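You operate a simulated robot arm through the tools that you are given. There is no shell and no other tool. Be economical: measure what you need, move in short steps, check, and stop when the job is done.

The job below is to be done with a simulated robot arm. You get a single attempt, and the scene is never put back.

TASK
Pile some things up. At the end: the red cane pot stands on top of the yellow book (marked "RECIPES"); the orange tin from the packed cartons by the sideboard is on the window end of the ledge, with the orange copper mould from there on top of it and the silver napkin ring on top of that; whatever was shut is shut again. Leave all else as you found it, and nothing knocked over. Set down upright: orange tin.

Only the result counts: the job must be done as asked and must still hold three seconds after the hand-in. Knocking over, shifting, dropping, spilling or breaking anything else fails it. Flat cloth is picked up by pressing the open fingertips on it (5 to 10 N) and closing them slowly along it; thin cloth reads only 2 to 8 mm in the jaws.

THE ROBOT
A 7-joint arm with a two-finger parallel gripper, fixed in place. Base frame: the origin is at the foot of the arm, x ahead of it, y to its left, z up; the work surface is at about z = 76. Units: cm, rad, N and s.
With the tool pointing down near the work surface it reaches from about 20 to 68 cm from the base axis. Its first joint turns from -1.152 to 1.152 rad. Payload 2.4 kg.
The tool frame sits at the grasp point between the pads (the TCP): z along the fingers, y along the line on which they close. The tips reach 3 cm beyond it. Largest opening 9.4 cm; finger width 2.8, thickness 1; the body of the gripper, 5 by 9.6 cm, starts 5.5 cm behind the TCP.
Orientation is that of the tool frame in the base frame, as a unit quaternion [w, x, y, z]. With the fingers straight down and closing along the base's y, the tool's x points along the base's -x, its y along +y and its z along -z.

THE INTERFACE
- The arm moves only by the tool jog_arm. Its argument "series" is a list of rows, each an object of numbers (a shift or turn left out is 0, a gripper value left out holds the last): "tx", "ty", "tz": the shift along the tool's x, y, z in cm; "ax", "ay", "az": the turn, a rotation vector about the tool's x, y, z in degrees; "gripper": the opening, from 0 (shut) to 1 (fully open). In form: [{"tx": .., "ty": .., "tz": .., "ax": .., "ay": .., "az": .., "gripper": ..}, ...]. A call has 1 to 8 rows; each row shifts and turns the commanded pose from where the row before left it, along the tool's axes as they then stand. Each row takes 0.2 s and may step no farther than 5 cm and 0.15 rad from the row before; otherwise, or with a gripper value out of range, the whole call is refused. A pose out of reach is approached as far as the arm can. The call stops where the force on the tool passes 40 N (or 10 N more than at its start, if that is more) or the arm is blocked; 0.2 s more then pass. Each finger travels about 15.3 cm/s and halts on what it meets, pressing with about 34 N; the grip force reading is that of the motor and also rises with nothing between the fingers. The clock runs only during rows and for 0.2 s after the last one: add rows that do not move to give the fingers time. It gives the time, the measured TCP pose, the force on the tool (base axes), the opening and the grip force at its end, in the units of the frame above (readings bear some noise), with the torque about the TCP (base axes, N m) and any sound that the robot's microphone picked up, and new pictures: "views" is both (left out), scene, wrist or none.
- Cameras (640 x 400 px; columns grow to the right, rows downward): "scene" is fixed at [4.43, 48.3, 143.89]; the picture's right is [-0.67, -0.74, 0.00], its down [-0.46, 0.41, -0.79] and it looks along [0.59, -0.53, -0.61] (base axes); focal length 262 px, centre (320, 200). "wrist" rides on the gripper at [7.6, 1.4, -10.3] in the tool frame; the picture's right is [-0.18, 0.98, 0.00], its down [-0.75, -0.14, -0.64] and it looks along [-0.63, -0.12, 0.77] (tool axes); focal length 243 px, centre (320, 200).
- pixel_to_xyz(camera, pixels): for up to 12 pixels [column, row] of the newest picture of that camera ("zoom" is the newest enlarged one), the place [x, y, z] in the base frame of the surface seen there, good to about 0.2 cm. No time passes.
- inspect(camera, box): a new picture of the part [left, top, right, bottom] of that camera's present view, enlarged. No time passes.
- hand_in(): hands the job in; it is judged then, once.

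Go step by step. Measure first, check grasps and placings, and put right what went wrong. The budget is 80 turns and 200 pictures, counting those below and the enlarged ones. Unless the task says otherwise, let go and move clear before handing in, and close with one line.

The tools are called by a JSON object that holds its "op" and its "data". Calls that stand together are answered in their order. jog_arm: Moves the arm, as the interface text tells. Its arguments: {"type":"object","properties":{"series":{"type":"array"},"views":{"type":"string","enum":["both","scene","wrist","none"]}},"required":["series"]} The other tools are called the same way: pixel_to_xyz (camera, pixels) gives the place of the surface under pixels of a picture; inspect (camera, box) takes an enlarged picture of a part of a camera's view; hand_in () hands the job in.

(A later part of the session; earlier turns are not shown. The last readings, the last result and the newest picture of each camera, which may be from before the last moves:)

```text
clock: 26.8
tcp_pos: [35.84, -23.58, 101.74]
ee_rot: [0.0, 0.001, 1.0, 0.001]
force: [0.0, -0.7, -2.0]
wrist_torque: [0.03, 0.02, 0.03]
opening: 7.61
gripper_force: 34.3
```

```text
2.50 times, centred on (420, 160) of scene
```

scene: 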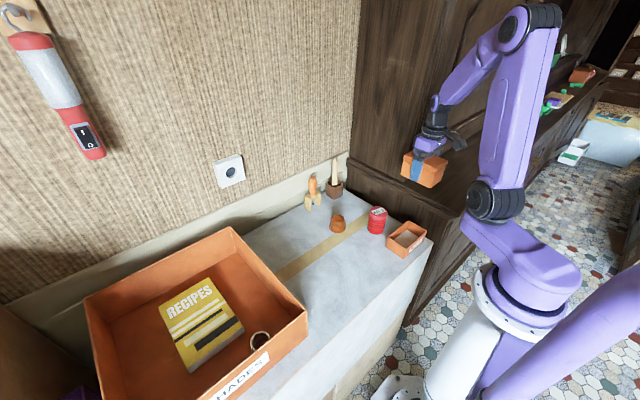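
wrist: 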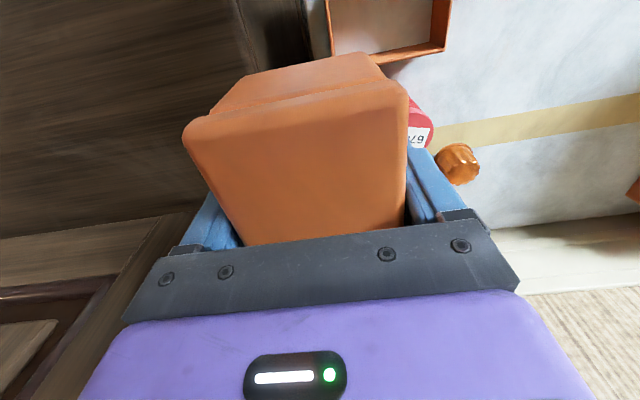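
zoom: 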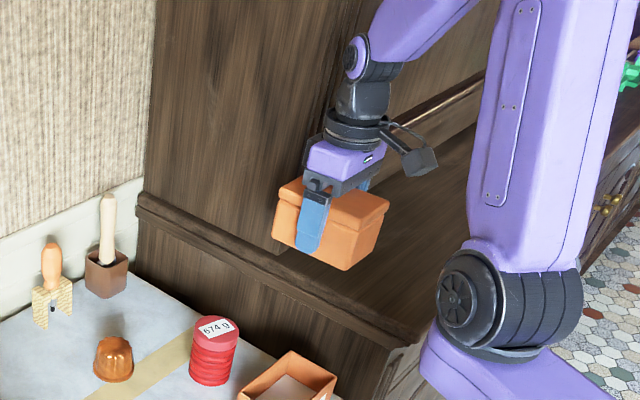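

Now move over the ledge to y≈-38 and lower to about 1.5 cm above contact.

{"op": "jog_arm", "data": {"series": [{"ty": -4.8, "tx": 0.3}, {"ty": -4.8}, {"ty": -4.8}, {"tz": 4}, {"tz": 4}]}}

{"op": "inspect", "data": {"camera": "scene", "box": [360, 100, 500, 220]}}

```text
clock: 28.0
tcp_pos: [35.38, -38.01, 93.62]
ee_rot: [0.0, 0.001, 1.0, 0.0]
force: [-0.6, -0.2, -1.6]
wrist_torque: [0.0, 0.01, -0.01]
opening: 7.58
gripper_force: 33.5
```

scene: 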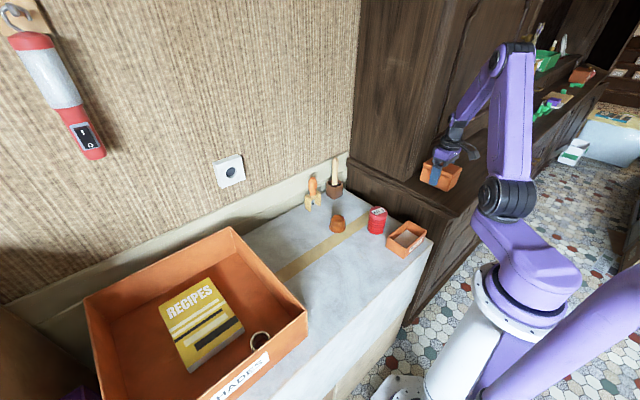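
wrist: 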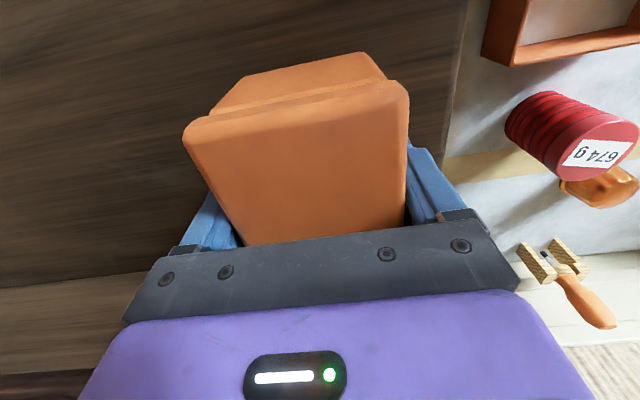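

```text
3.33 times, centred on (430, 160) of scene
```

zoom: 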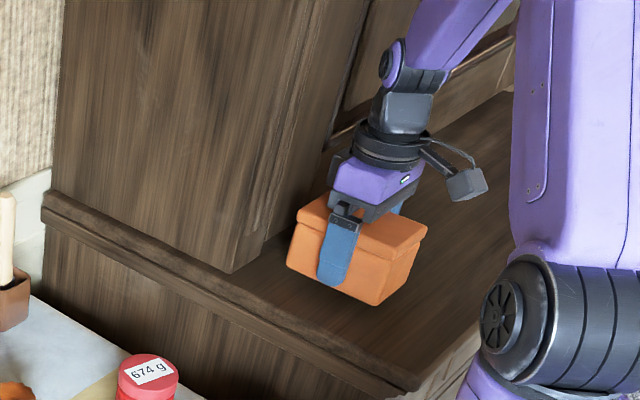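

About 1.6 cm above the ledge. Lower gently.

{"op": "jog_arm", "data": {"series": [{"tz": 1.2}, {"tz": 0.3}, {"tz": 0.2}], "views": "scene"}}

{"op": "inspect", "data": {"camera": "scene", "box": [400, 130, 480, 210]}}

```text
clock: 28.8
tcp_pos: [35.58, -37.91, 92.02]
ee_rot: [0.0, -0.001, 1.0, -0.001]
force: [-9.0, 3.8, 23.1]
wrist_torque: [0.35, -0.32, 0.28]
opening: 7.61
gripper_force: 33.8
```

scene: 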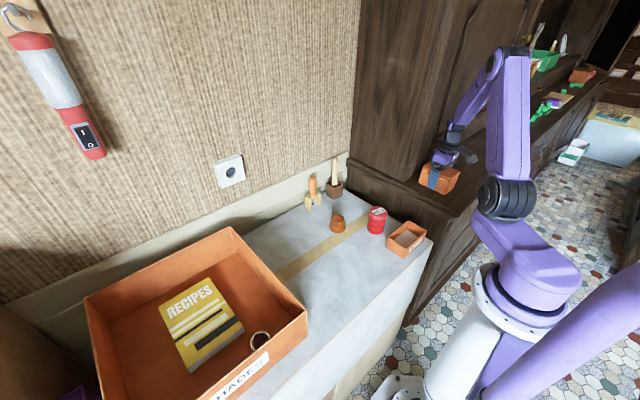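

```text
5.00 times, centred on (440, 170) of scene
```

zoom: 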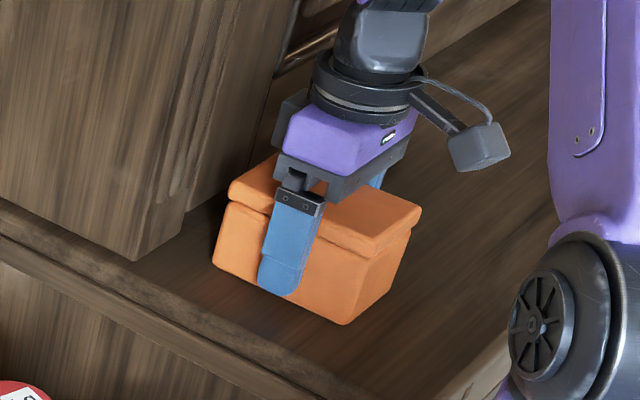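

Contact at 23 N. Ease up slightly, open, and rise.

{"op": "jog_arm", "data": {"series": [{"tz": -0.15}, {"gripper": 0.9}, {"gripper": 1}, {"gripper": 1}, {"tz": -3}, {"tz": -4.5}, {"tz": -4.5}]}}

{"op": "inspect", "data": {"camera": "scene", "box": [400, 130, 480, 210]}}

```text
clock: 30.4
tcp_pos: [35.39, -38.1, 104.02]
ee_rot: [-0.001, 0.0, 1.0, 0.001]
force: [-0.3, 0.1, 0.6]
wrist_torque: [0.02, -0.04, 0.0]
opening: 9.43
gripper_force: 0.0
```

scene: 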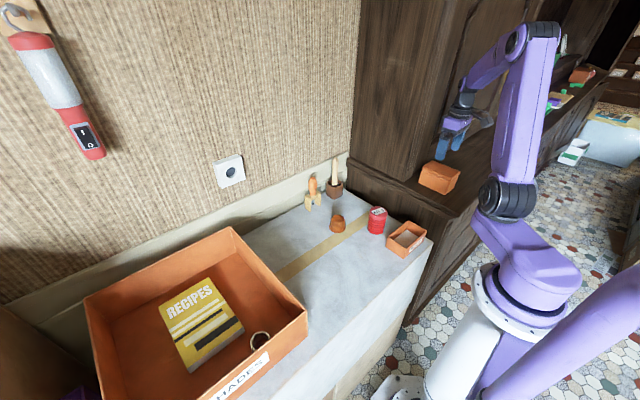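
wrist: 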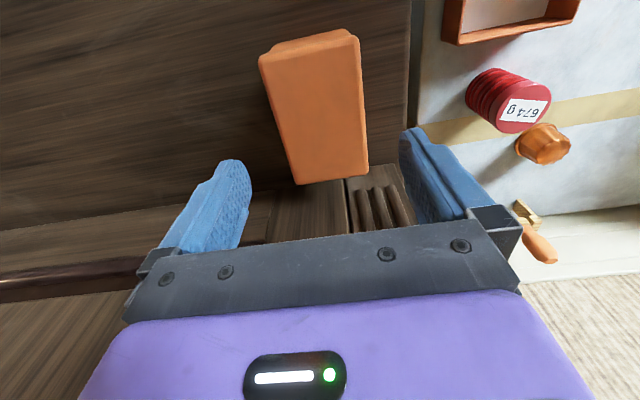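

```text
5.00 times, centred on (440, 170) of scene
```

zoom: 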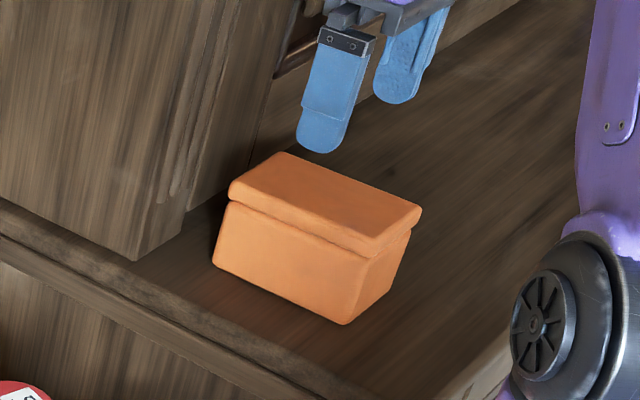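

Tin is standing on the ledge. Measure its top for centre.

{"op": "pixel_to_xyz", "data": {"camera": "zoom", "pixels": [[284, 158], [238, 190], [362, 248], [412, 212], [325, 200], [100, 230], [250, 320], [380, 370], [480, 390], [140, 300]]}}

{"op": "jog_arm", "data": {"series": [{"tz": -2, "ty": 4.5}, {"ty": 4.8, "tx": -1}, {"ty": 4.8, "tx": -1}, {"ty": 4.8, "tx": -1}, {"ty": 4.8, "tx": -1}, {"ty": 3.5, "tx": -3.3}, {"ty": 3.5, "tx": -3.3}, {"ty": 3.9, "tx": -3}]}}

```text
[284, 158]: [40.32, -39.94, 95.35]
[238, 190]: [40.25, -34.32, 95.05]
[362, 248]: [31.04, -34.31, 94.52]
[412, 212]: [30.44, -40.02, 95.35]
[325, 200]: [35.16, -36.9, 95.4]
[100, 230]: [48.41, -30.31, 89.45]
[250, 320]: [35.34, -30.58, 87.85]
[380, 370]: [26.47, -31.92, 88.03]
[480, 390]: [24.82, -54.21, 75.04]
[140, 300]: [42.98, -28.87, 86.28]
```

```text
clock: 32.2
tcp_pos: [49.19, -3.45, 105.98]
ee_rot: [0.0, 0.001, 1.0, 0.0]
force: [0.4, -0.4, -0.2]
wrist_torque: [0.0, 0.03, 0.0]
opening: 9.38
gripper_force: 0.1
```

scene: 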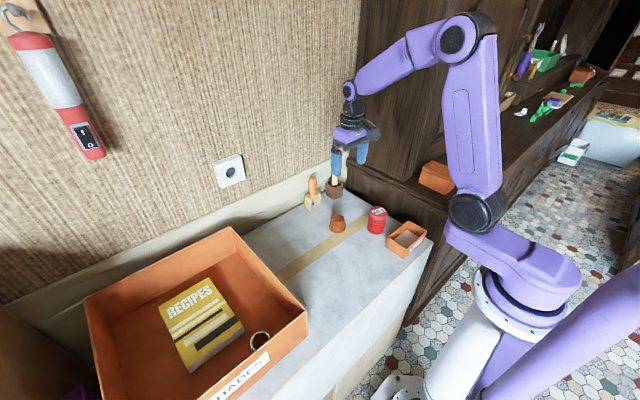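
wrist: 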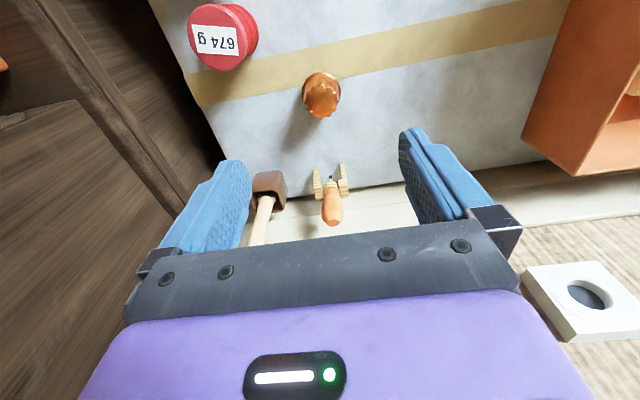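

Tin top z≈95.3, centre ≈(35.4,-37.6). Now measure the mould in the closer wrist view.

{"op": "inspect", "data": {"camera": "wrist", "box": [290, 60, 354, 130]}}

```text
5.71 times, centred on (322, 95) of wrist
```

zoom: 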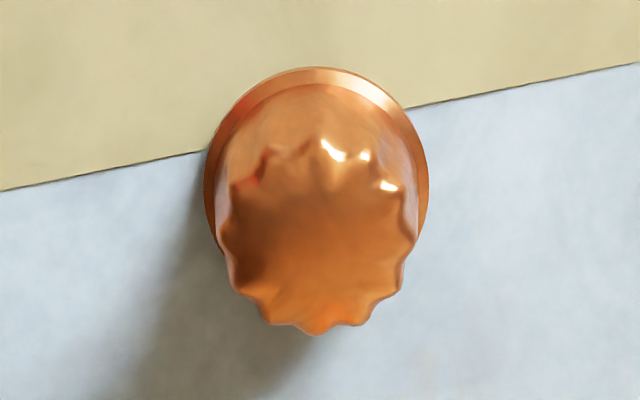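

{"op": "pixel_to_xyz", "data": {"camera": "zoom", "pixels": [[318, 240], [225, 230], [412, 230], [318, 325], [318, 150], [318, 72], [212, 185], [424, 185], [270, 220], [365, 220]]}}

```text
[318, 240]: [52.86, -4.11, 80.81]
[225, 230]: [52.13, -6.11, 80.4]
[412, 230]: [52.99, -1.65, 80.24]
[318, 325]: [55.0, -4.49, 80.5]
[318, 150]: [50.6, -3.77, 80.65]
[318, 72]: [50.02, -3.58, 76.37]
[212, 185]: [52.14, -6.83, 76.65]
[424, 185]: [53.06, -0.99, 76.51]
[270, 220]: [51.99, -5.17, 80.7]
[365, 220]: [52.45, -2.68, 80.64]
```

Mould centre (52.7,-3.95), top 80.7, rim dia ~5.9. Descend on it.

{"op": "jog_arm", "data": {"series": [{"tx": -3.5, "ty": -0.5, "tz": 3}, {"tz": 4.7}, {"tz": 4.7}, {"tz": 4.7}, {"tz": 4.5}, {"tz": 3}, {"tz": 1.9}]}}

```text
clock: 33.8
tcp_pos: [52.53, -4.01, 79.45]
ee_rot: [0.001, 0.0, 1.0, 0.0]
force: [0.1, 0.4, 0.6]
wrist_torque: [0.02, -0.02, 0.02]
opening: 9.4
gripper_force: 0.0
```

scene: 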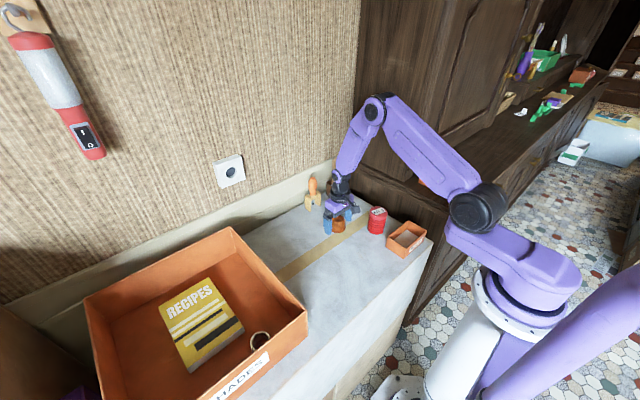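
wrist: 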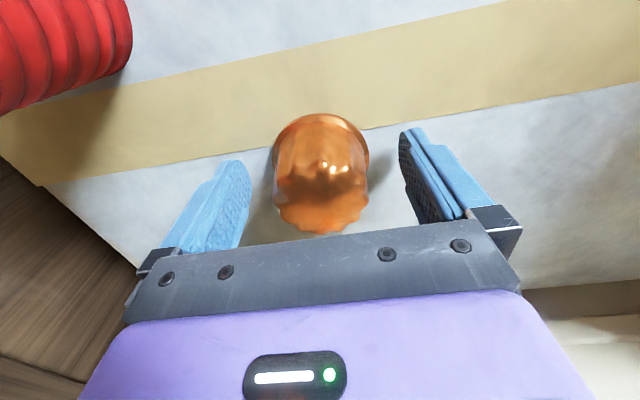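

Fingers straddle the mould. Close and lift a little.

{"op": "jog_arm", "data": {"series": [{"gripper": 0.6}, {"gripper": 0.45}, {"gripper": 0.45}, {"gripper": 0.45}, {"tz": -2}, {"tz": -2}, {}]}}

{"op": "inspect", "data": {"camera": "scene", "box": [310, 170, 390, 250]}}

```text
clock: 35.4
tcp_pos: [52.45, -3.91, 83.7]
ee_rot: [0.0, 0.0, 1.0, -0.001]
force: [0.3, -0.8, -0.4]
wrist_torque: [0.0, 0.0, -0.02]
opening: 5.84
gripper_force: 33.4
```

scene: 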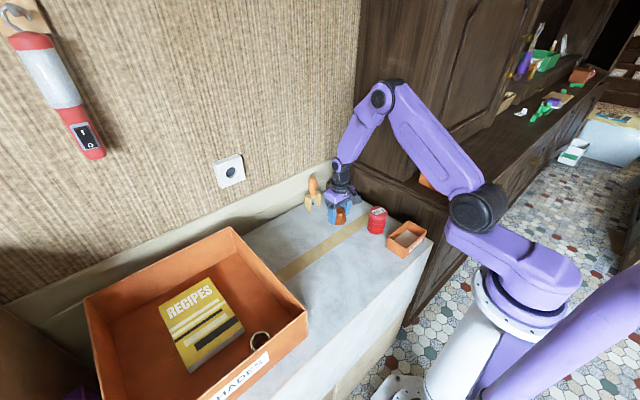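
wrist: 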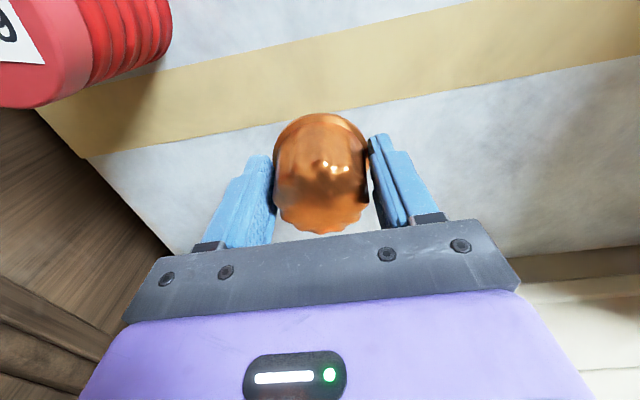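

```text
5.00 times, centred on (350, 210) of scene
```

zoom: 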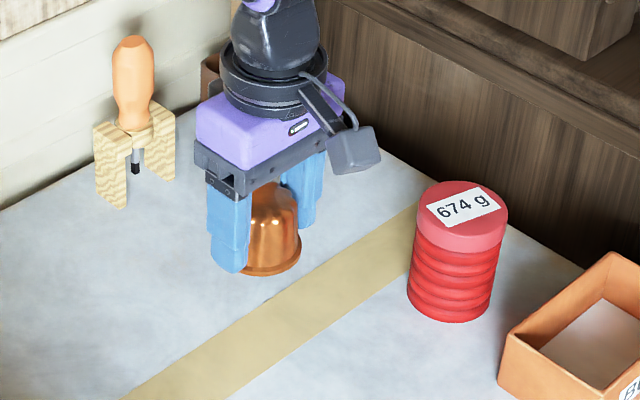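

Mould held squarely. Lift and bring back in x.

{"op": "jog_arm", "data": {"series": [{"tz": -4.8}, {"tz": -4.8}, {"tz": -4.8}, {"tz": -4.8}, {"tx": 4, "ty": -1.5, "tz": -1.5}, {"tx": 4.3, "ty": -1.5}, {"tx": 4.3, "ty": -1.5}, {"tx": 4.4, "ty": -1.5}], "views": "none"}}

```text
clock: 37.2
tcp_pos: [35.8, -9.9, 104.35]
ee_rot: [0.0, 0.0, 1.0, 0.0]
force: [-0.2, -0.2, 0.6]
wrist_torque: [0.03, -0.02, 0.02]
opening: 5.79
gripper_force: 33.8
```

Now at (35.8,-9.9,104.4), mould still held (5.8). Move over the tin and lower to just above.

{"op": "jog_arm", "data": {"series": [{"ty": -4.65}, {"ty": -4.65}, {"ty": -4.65}, {"ty": -4.65}, {"ty": -4.65, "tx": 0.2}, {"ty": -4.55, "tx": 0.2}, {"tz": 2}, {"tz": 2}]}}

{"op": "inspect", "data": {"camera": "scene", "box": [390, 110, 490, 210]}}

```text
clock: 39.0
tcp_pos: [35.15, -37.74, 100.25]
ee_rot: [0.0, -0.001, 1.0, 0.0]
force: [0.2, -0.2, -0.6]
wrist_torque: [0.01, 0.02, 0.0]
opening: 5.82
gripper_force: 34.1
```

scene: 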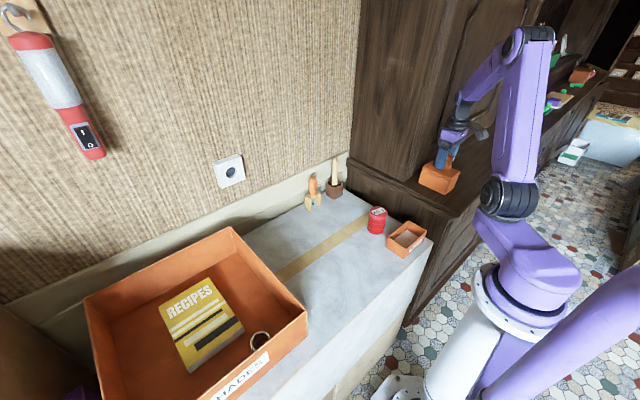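
wrist: 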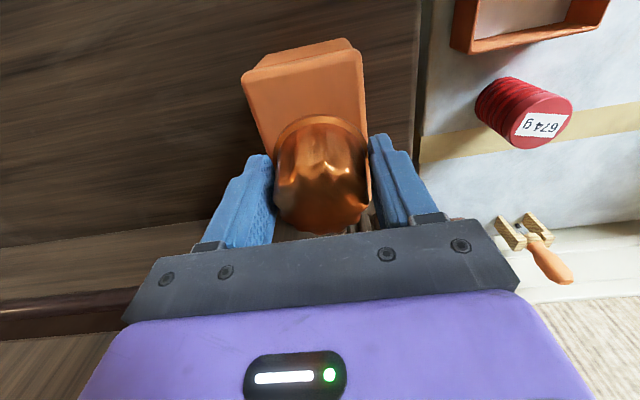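

```text
4.00 times, centred on (440, 160) of scene
```

zoom: 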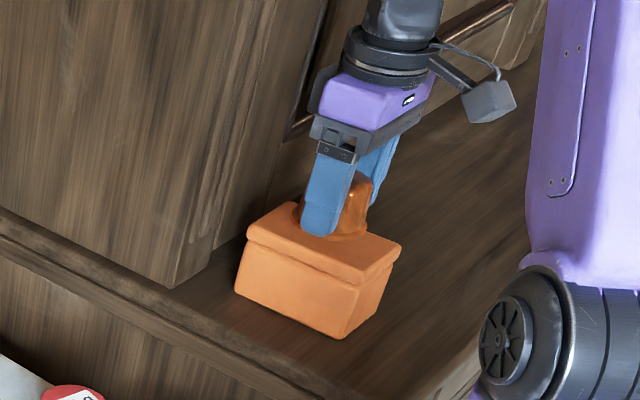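

Centred over the tin, about 1.4 cm above. Lower gently.

{"op": "jog_arm", "data": {"series": [{"tz": 1.1}, {"tz": 0.2}, {"tz": 0.15}], "views": "none"}}

```text
clock: 39.8
tcp_pos: [35.25, -37.6, 99.08]
ee_rot: [0.001, 0.0, 1.0, -0.001]
force: [-4.4, 3.0, 26.1]
wrist_torque: [0.11, 0.09, 0.06]
opening: 5.79
gripper_force: 34.3
```

Contact reached. Ease off and release slowly.

{"op": "jog_arm", "data": {"series": [{"tz": -0.25}, {"gripper": 0.7}, {"gripper": 0.85}, {"gripper": 1}, {"tz": -3}, {"tz": -4}, {"tz": -4}]}}

{"op": "inspect", "data": {"camera": "scene", "box": [400, 130, 480, 210]}}

```text
clock: 41.4
tcp_pos: [35.26, -37.57, 110.02]
ee_rot: [0.0, 0.0, 1.0, 0.0]
force: [0.6, 0.6, 1.0]
wrist_torque: [0.05, 0.0, 0.01]
opening: 9.41
gripper_force: 0.1
```

scene: 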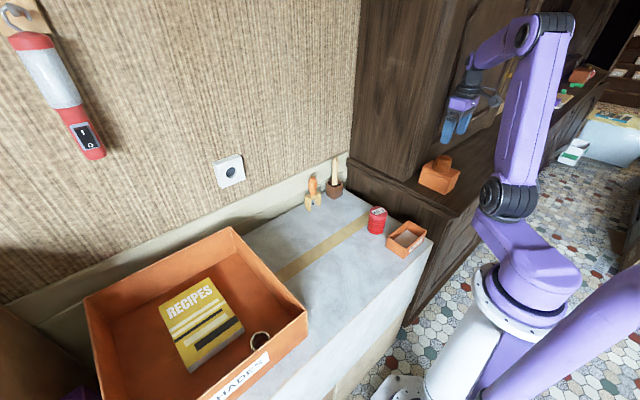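
wrist: 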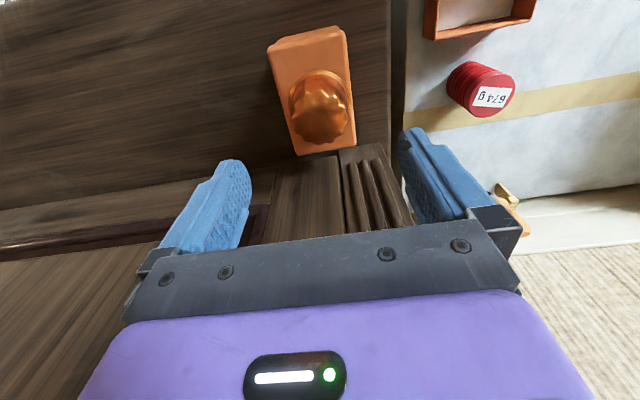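

```text
5.00 times, centred on (440, 170) of scene
```

zoom: 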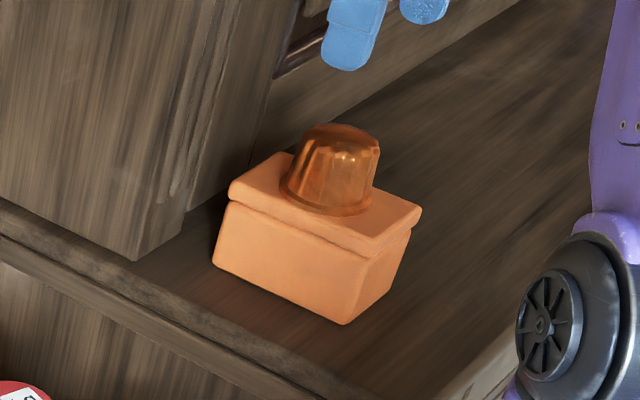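

Mould sits well on the tin. Measure its top for the ring.

{"op": "inspect", "data": {"camera": "wrist", "box": [280, 60, 360, 160]}}

```text
4.00 times, centred on (320, 110) of wrist
```

zoom: 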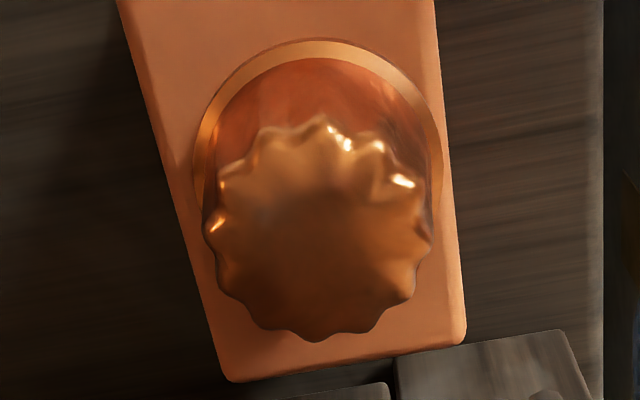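

{"op": "pixel_to_xyz", "data": {"camera": "zoom", "pixels": [[318, 232], [212, 230], [425, 225], [318, 335], [318, 130], [270, 225], [370, 225]]}}

{"op": "jog_arm", "data": {"series": [{"ty": 4.9}, {"ty": 4.9}, {"ty": 4.9}, {"ty": 4.9}, {"ty": 4.9}, {"ty": 4.9}, {"ty": 4.9}, {"ty": 4.9}], "views": "none"}}

```text
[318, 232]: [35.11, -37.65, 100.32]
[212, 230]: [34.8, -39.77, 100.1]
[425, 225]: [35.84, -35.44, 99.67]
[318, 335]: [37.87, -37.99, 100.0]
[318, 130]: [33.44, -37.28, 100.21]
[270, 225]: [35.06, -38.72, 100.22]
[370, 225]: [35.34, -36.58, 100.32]
```

```text
clock: 43.2
tcp_pos: [35.01, 1.48, 110.16]
ee_rot: [-0.001, 0.001, 1.0, 0.0]
force: [0.2, 0.9, 0.0]
wrist_torque: [0.01, 0.0, 0.01]
opening: 9.4
gripper_force: 0.1
```

Mould top centre ≈(35.3,-37.6), z≈100.3. Now go view the ring from closer.

{"op": "jog_arm", "data": {"series": [{"ty": 4.9}, {"ty": 4.9}, {"ty": 4.9}, {"ty": 4.9}, {"ty": 4.9}, {"ty": 4.9}, {"ty": 4.9, "tz": 1}, {"ty": 3.6, "tz": 3}]}}

{"op": "inspect", "data": {"camera": "wrist", "box": [180, 0, 480, 190]}}

```text
clock: 45.0
tcp_pos: [35.32, 39.63, 105.98]
ee_rot: [0.001, 0.001, 1.0, 0.0]
force: [0.9, -0.3, -0.4]
wrist_torque: [-0.07, -0.03, 0.02]
opening: 9.43
gripper_force: 0.0
```

scene: 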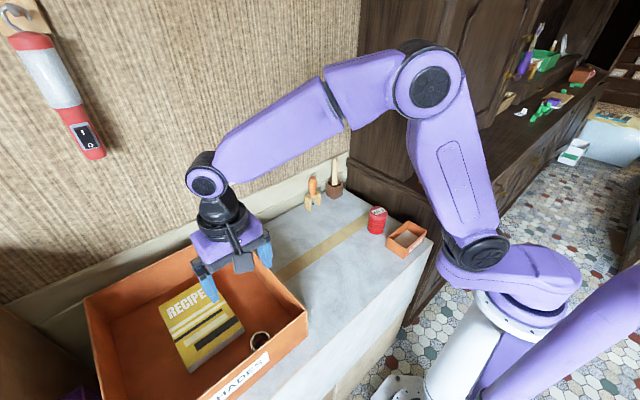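
wrist: 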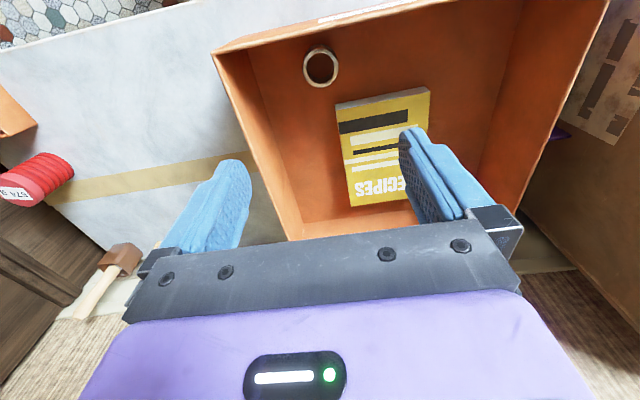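

```text
2.11 times, centred on (330, 95) of wrist
```

zoom: 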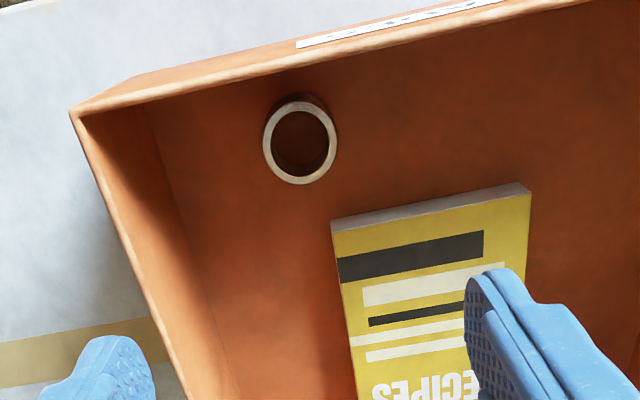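

{"op": "inspect", "data": {"camera": "wrist", "box": [280, 20, 370, 100]}}

```text
5.00 times, centred on (325, 60) of wrist
```

zoom: 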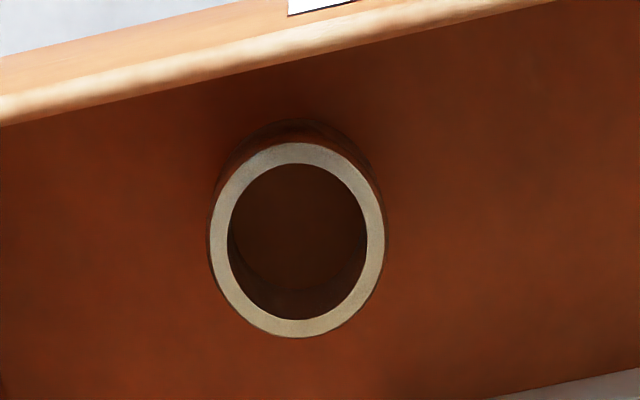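

{"op": "pixel_to_xyz", "data": {"camera": "zoom", "pixels": [[298, 153], [298, 328], [220, 240], [374, 240], [300, 240], [300, 70], [300, 85], [60, 100], [560, 350], [480, 15]]}}

{"op": "pixel_to_xyz", "data": {"camera": "wrist", "pixels": [[345, 103], [430, 92], [352, 203], [390, 130], [216, 53], [250, 120]]}}

```text
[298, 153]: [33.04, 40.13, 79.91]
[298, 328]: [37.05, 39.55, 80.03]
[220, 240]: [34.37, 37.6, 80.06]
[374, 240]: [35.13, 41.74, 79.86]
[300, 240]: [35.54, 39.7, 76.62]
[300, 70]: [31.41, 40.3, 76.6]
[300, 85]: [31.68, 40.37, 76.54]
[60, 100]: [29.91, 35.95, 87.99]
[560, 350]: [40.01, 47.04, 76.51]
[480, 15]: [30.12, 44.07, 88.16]
```

```text
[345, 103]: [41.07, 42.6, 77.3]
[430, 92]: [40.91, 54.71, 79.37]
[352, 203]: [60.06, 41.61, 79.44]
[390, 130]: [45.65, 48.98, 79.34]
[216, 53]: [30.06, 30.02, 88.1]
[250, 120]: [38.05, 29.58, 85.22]
```

Ring: centre (34.9,39.75), dia ~4.5, top 79.95; carton wall x≈30, top 88. To keep the wrist camera clear of the wall I'll tilt 8° about the closing axis, then descend.

{"op": "jog_arm", "data": {"series": [{"tz": 4.5, "ty": 0.1, "tx": 0.2}, {"tz": 4.5}, {"tz": 4}, {"ay": 8}, {"tz": 3.96, "tx": -0.56}, {"tz": 2.97, "tx": -0.42}]}}

{"op": "inspect", "data": {"camera": "scene", "box": [180, 240, 320, 380]}}

```text
clock: 46.4
tcp_pos: [35.09, 39.47, 85.88]
ee_rot: [-0.07, 0.0, 0.998, 0.0]
force: [0.4, 0.0, 0.1]
wrist_torque: [0.0, 0.01, -0.02]
opening: 9.38
gripper_force: 0.0
```

scene: 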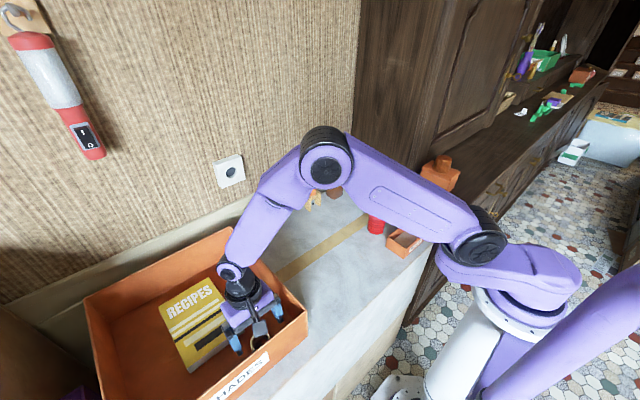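
wrist: 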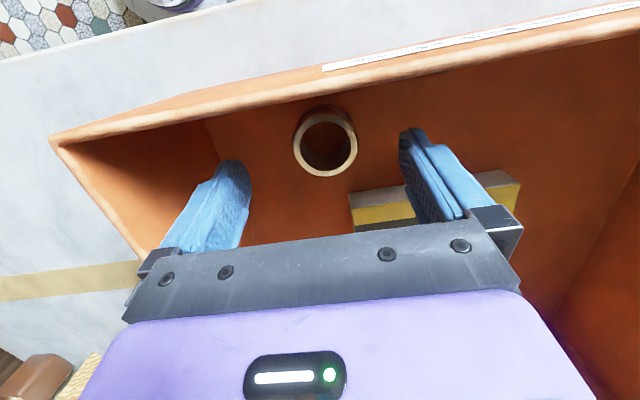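

```text
2.86 times, centred on (250, 310) of scene
```

zoom: 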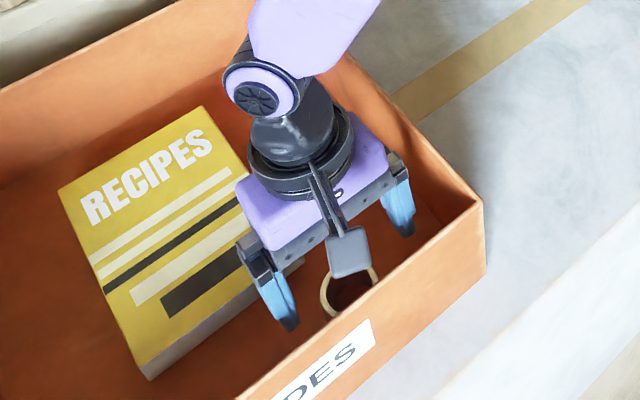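

Clear of walls. Descend the last 5.2 cm and close on the ring.

{"op": "jog_arm", "data": {"series": [{"tz": 2.97, "tx": -0.42, "ty": 0.2}, {"tz": 2.18, "tx": -0.31}, {"gripper": 0.6}, {"gripper": 0.4}, {"gripper": 0.35}, {"gripper": 0.35}]}}

```text
clock: 47.8
tcp_pos: [35.08, 39.79, 80.83]
ee_rot: [-0.069, 0.0, 0.998, 0.0]
force: [0.2, -0.1, 0.3]
wrist_torque: [-0.01, 0.01, -0.02]
opening: 4.93
gripper_force: 34.3
```

scene: 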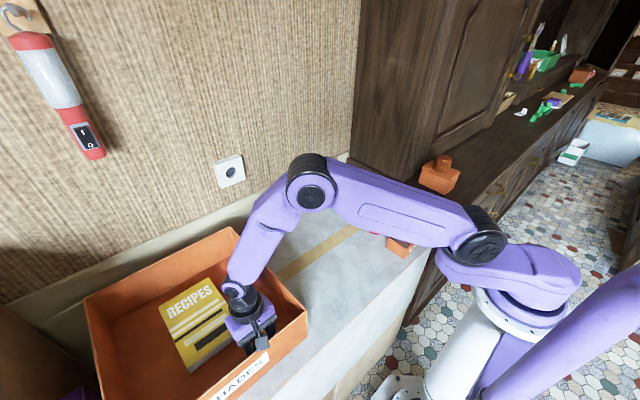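
wrist: 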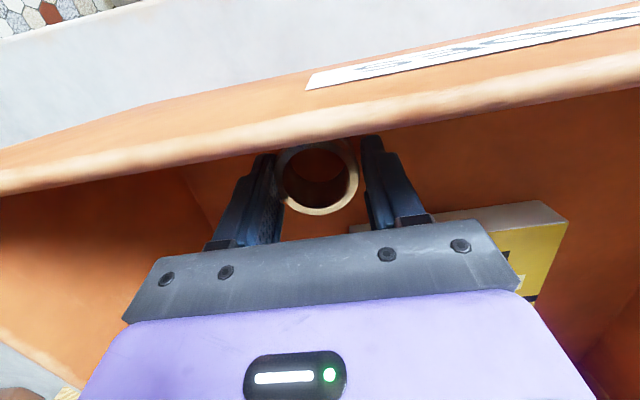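

Ring gripped at 4.93. Lift vertically out of the carton.

{"op": "jog_arm", "data": {"series": [{"tz": -1.98, "tx": 0.28}, {"tz": -4.65, "tx": 0.65}, {"tz": -4.65, "tx": 0.65}, {"tz": -4.65, "tx": 0.65}, {"tz": -4.65, "tx": 0.65}, {"tz": -4.65, "tx": 0.65}, {"tz": -4.65, "tx": 0.65}]}}

{"op": "inspect", "data": {"camera": "wrist", "box": [200, 100, 440, 250]}}

{"op": "inspect", "data": {"camera": "scene", "box": [160, 180, 320, 300]}}

```text
clock: 49.4
tcp_pos: [35.1, 39.84, 111.12]
ee_rot: [-0.07, 0.001, 0.998, 0.0]
force: [-0.9, -0.5, -0.3]
wrist_torque: [-0.01, -0.01, -0.03]
opening: 4.91
gripper_force: 34.5
```

scene: 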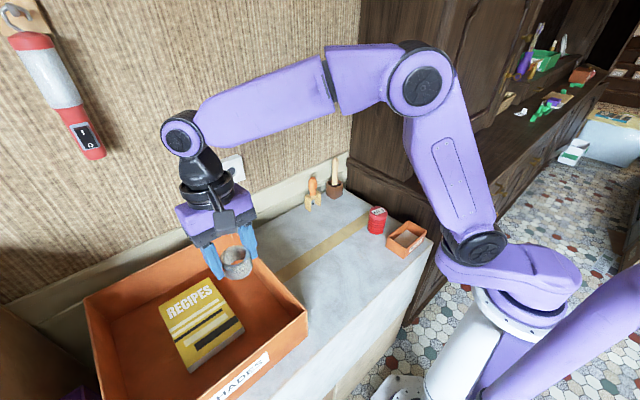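
wrist: 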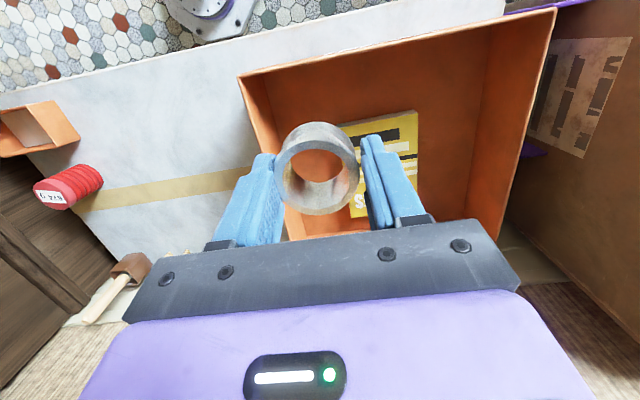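

```text
2.67 times, centred on (320, 175) of wrist
```

zoom: 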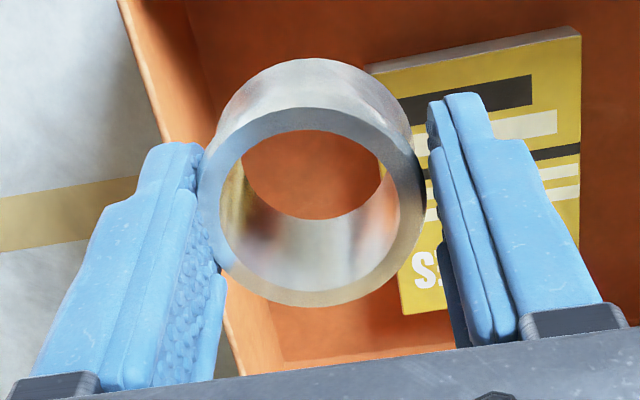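

```text
3.33 times, centred on (240, 240) of scene
```

zoom: 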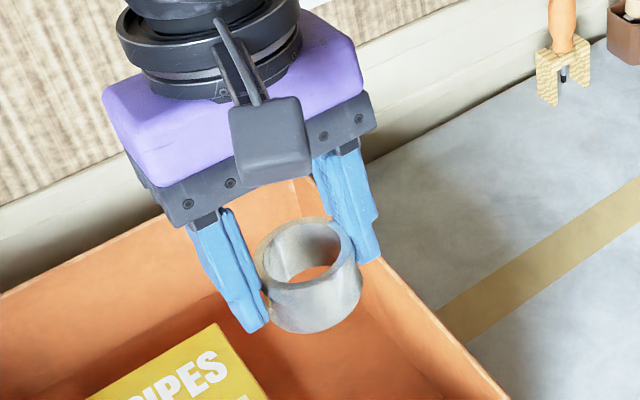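

Silver ring held. Check its level with rim points.

{"op": "pixel_to_xyz", "data": {"camera": "zoom", "pixels": [[262, 262], [345, 236], [300, 285], [300, 226], [275, 240], [335, 262], [305, 328]]}}

{"op": "jog_arm", "data": {"series": [{"ty": -4.9}, {"ty": -4.9}, {"ty": -4.9}, {"ty": -4.9}, {"ty": -4.9}, {"ty": -4.9}, {"ty": -4.9}, {"ty": -4.9}], "views": "none"}}

```text
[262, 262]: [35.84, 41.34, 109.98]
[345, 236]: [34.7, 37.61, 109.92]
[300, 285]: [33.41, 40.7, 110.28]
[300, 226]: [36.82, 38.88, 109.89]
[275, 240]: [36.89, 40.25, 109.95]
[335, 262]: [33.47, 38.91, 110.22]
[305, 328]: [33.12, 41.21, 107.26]
```

```text
clock: 51.2
tcp_pos: [35.28, 0.51, 111.0]
ee_rot: [-0.07, 0.001, 0.998, 0.0]
force: [0.5, 0.4, -0.3]
wrist_torque: [0.0, 0.0, 0.03]
opening: 4.92
gripper_force: 34.1
```

Ring nearly level, TCP–bottom ≈4.4. Continue to above the stack.

{"op": "jog_arm", "data": {"series": [{"ty": -4.765}, {"ty": -4.765}, {"ty": -4.765}, {"ty": -4.765}, {"ty": -4.765}, {"ty": -4.765}, {"ty": -4.765}, {"ty": -4.765}], "views": "none"}}

```text
clock: 53.0
tcp_pos: [35.13, -37.64, 111.0]
ee_rot: [-0.07, 0.0, 0.998, 0.001]
force: [-0.1, -0.4, -0.5]
wrist_torque: [0.03, 0.0, -0.01]
opening: 4.9
gripper_force: 34.1
```

Over the stack at (35.1,-37.6). Lower to about 1.5 cm above with a small levelling tilt, then look.

{"op": "jog_arm", "data": {"series": [{"ay": -3}, {"tz": 3.0, "tx": -0.4}, {"tz": 1.7, "tx": -0.15}, {}]}}

{"op": "inspect", "data": {"camera": "scene", "box": [400, 120, 480, 200]}}

{"op": "inspect", "data": {"camera": "wrist", "box": [220, 40, 420, 240]}}

```text
clock: 54.0
tcp_pos: [35.13, -37.46, 106.16]
ee_rot: [-0.043, 0.002, 0.999, -0.001]
force: [0.4, 0.7, 0.0]
wrist_torque: [0.02, 0.01, 0.04]
opening: 4.92
gripper_force: 34.0
```

scene: 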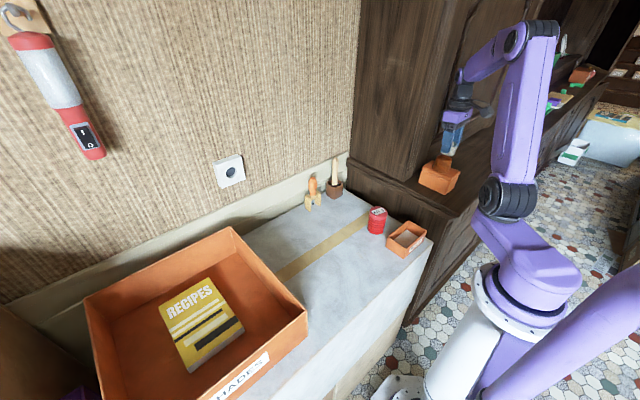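
wrist: 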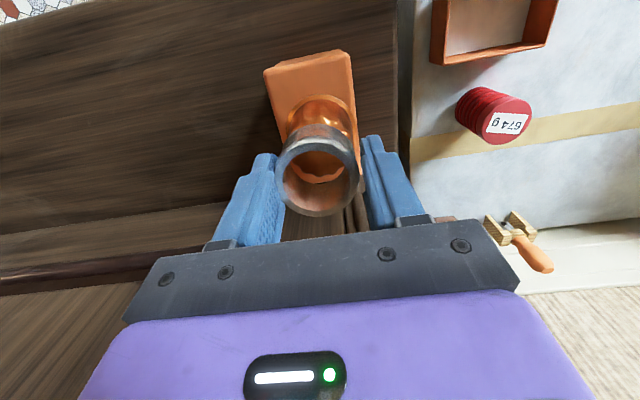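

```text
5.00 times, centred on (440, 160) of scene
```

zoom: 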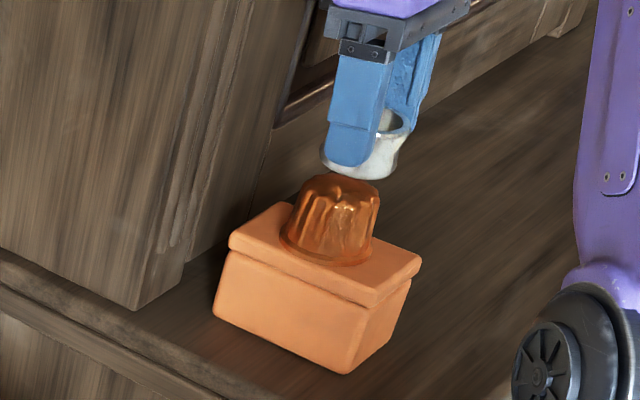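

```text
2.00 times, centred on (320, 140) of wrist
```

zoom: 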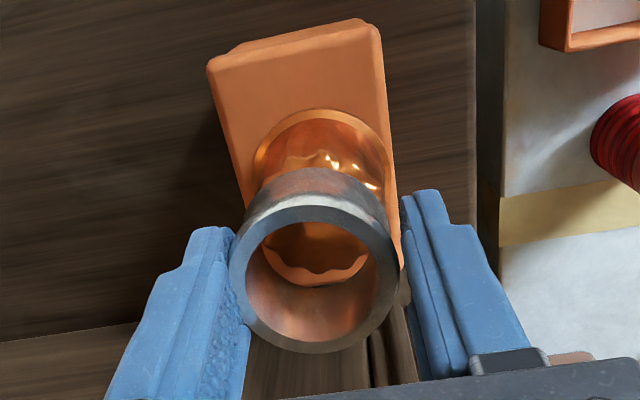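

Ring appears above the mould; verify its centre with rim points.

{"op": "pixel_to_xyz", "data": {"camera": "zoom", "pixels": [[312, 346], [315, 214], [238, 275], [390, 275], [275, 325], [355, 325], [315, 180], [330, 275]]}}

```text
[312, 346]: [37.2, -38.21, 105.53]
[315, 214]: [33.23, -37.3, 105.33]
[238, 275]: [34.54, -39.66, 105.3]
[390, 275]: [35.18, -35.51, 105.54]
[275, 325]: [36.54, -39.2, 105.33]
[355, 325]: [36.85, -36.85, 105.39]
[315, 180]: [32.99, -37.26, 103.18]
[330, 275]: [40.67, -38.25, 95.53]
```

Ring is level, centre (35.2,-37.6), bottom ≈102.0; mould top ≈100.3. Lower gently.

{"op": "jog_arm", "data": {"series": [{"tz": 1.2, "tx": -0.2}, {"tz": 0.25}, {"tz": 0.15}], "views": "none"}}

```text
clock: 54.8
tcp_pos: [35.39, -37.52, 104.79]
ee_rot: [-0.043, 0.001, 0.999, 0.0]
force: [-0.2, 0.2, -0.2]
wrist_torque: [0.02, -0.02, -0.03]
opening: 4.91
gripper_force: 34.1
```

{"op": "jog_arm", "data": {"series": [{"tz": 0.15}, {"tz": 0.1}, {}], "views": "none"}}

{"op": "inspect", "data": {"camera": "scene", "box": [410, 130, 470, 190]}}

```text
clock: 55.6
tcp_pos: [35.25, -37.56, 104.54]
ee_rot: [-0.043, 0.001, 0.999, -0.001]
force: [-0.1, 0.1, 12.7]
wrist_torque: [0.08, 0.33, -0.02]
opening: 4.88
gripper_force: 34.0
```

```text
6.67 times, centred on (440, 160) of scene
```

zoom: 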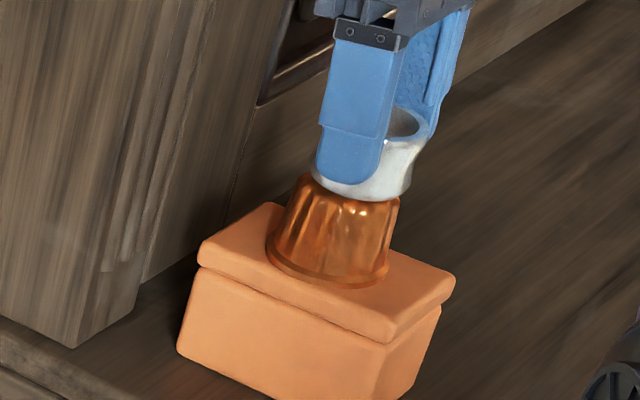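

Contact at 12.7 N, ring seated on the mould. Ease off slightly, release and rise.

{"op": "jog_arm", "data": {"series": [{"tz": -0.08}, {"gripper": 0.58}, {"gripper": 0.75}, {"gripper": 0.9}, {"tz": -3, "tx": 0.26}, {"tz": -4, "tx": 0.35}, {"tz": -4, "tx": 0.35}]}}

{"op": "inspect", "data": {"camera": "scene", "box": [410, 130, 470, 190]}}

```text
clock: 57.2
tcp_pos: [35.27, -37.26, 115.7]
ee_rot: [-0.043, 0.001, 0.999, 0.0]
force: [-1.2, 0.1, 0.3]
wrist_torque: [0.01, -0.02, -0.02]
opening: 8.45
gripper_force: 0.1
```

scene: 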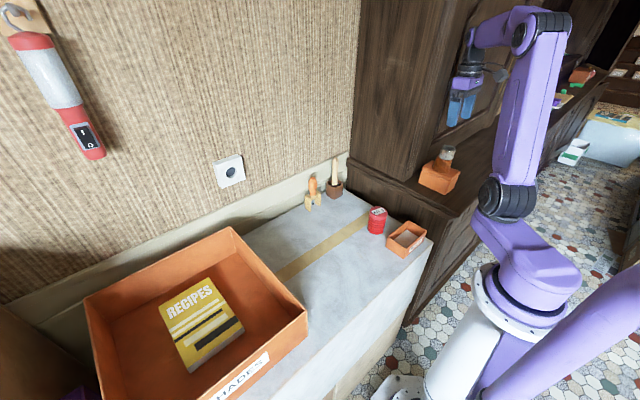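
wrist: 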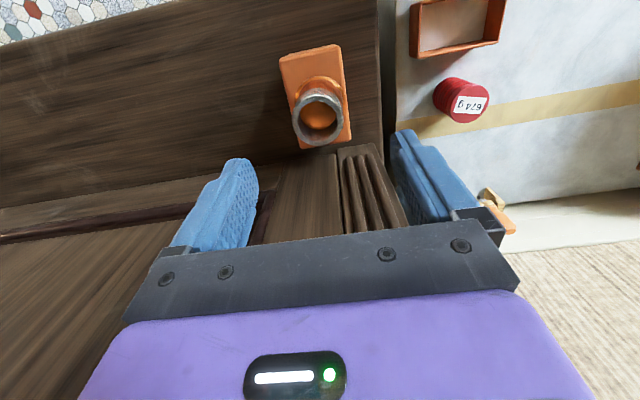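

```text
6.67 times, centred on (440, 160) of scene
```

zoom: 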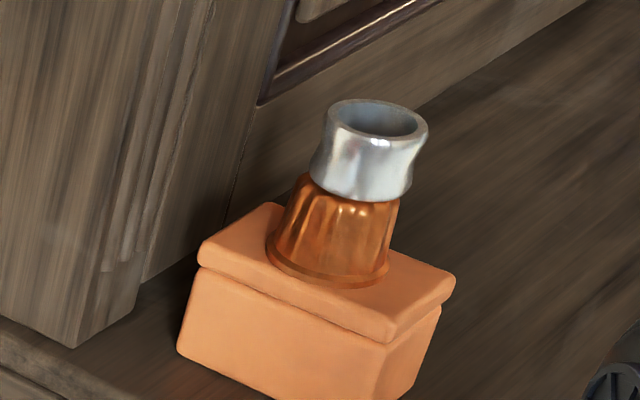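

Stack is good. Level the tool and move toward the red pot.

{"op": "jog_arm", "data": {"series": [{"ay": -5, "gripper": 1}, {"ty": 4.7}, {"ty": 4.7}, {"ty": 4.7}, {"ty": 4.7, "tz": 1.5}, {"ty": 4.5, "tz": 2}, {"tz": 4.5}, {"tx": -2, "tz": 4}]}}

{"op": "inspect", "data": {"camera": "wrist", "box": [260, 0, 420, 120]}}

```text
clock: 59.0
tcp_pos: [37.04, -14.34, 103.49]
ee_rot: [0.0, 0.0, 1.0, 0.0]
force: [-0.6, -0.2, -0.2]
wrist_torque: [-0.05, 0.04, 0.02]
opening: 9.43
gripper_force: 0.1
```

scene: 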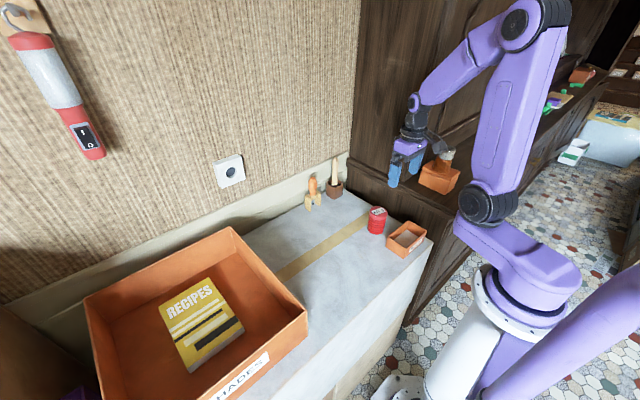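
wrist: 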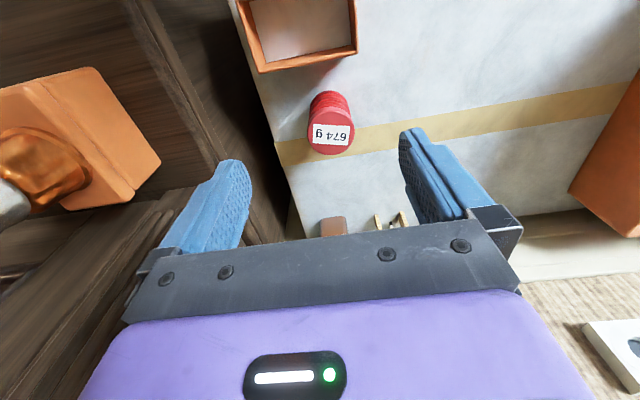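

```text
3.33 times, centred on (340, 60) of wrist
```

zoom: 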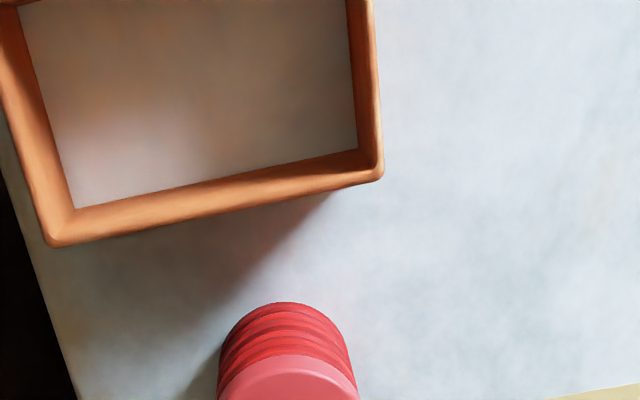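

Measure pot top and the tray edge nearby.

{"op": "pixel_to_xyz", "data": {"camera": "wrist", "pixels": [[310, 134], [352, 131], [331, 152], [331, 115], [331, 132], [262, 68], [355, 50], [300, 62], [318, 98], [343, 96], [330, 93]]}}

```text
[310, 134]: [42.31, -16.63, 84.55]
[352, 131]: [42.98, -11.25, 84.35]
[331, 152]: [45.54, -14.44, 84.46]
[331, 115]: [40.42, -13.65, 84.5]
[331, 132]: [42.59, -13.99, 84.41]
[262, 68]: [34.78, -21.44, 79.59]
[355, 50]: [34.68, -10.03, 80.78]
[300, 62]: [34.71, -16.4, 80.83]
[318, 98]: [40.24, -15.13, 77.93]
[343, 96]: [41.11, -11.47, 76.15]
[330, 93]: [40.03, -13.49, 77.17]
```

Pot centre (42.85,-13.95), top 84.5. Descend around it.

{"op": "jog_arm", "data": {"series": [{"tx": -2.9, "ty": 0.2, "tz": 3}, {"tx": -2.9, "ty": 0.2, "tz": 3}, {"tz": 4.5}, {"tz": 4.5}, {"tz": 4.5}, {"tz": 3.6}]}}

```text
clock: 60.4
tcp_pos: [43.28, -13.67, 80.49]
ee_rot: [0.001, 0.0, 1.0, 0.0]
force: [0.1, 0.4, 0.7]
wrist_torque: [0.01, -0.02, 0.01]
opening: 9.39
gripper_force: 0.1
```

scene: 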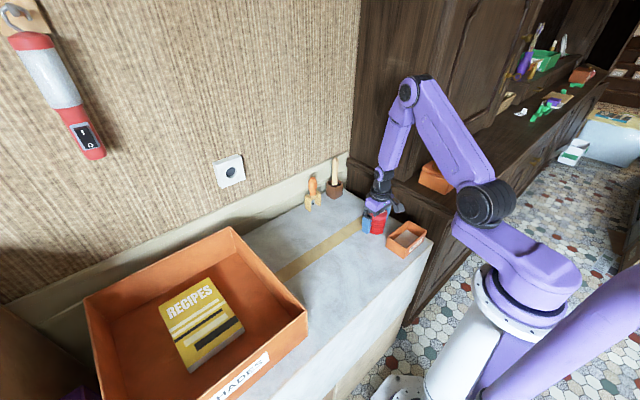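
wrist: 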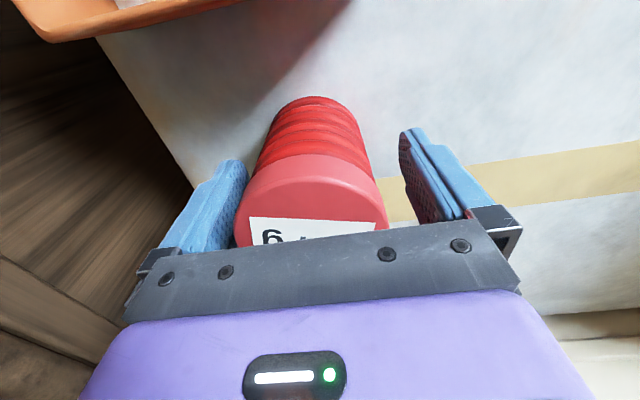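

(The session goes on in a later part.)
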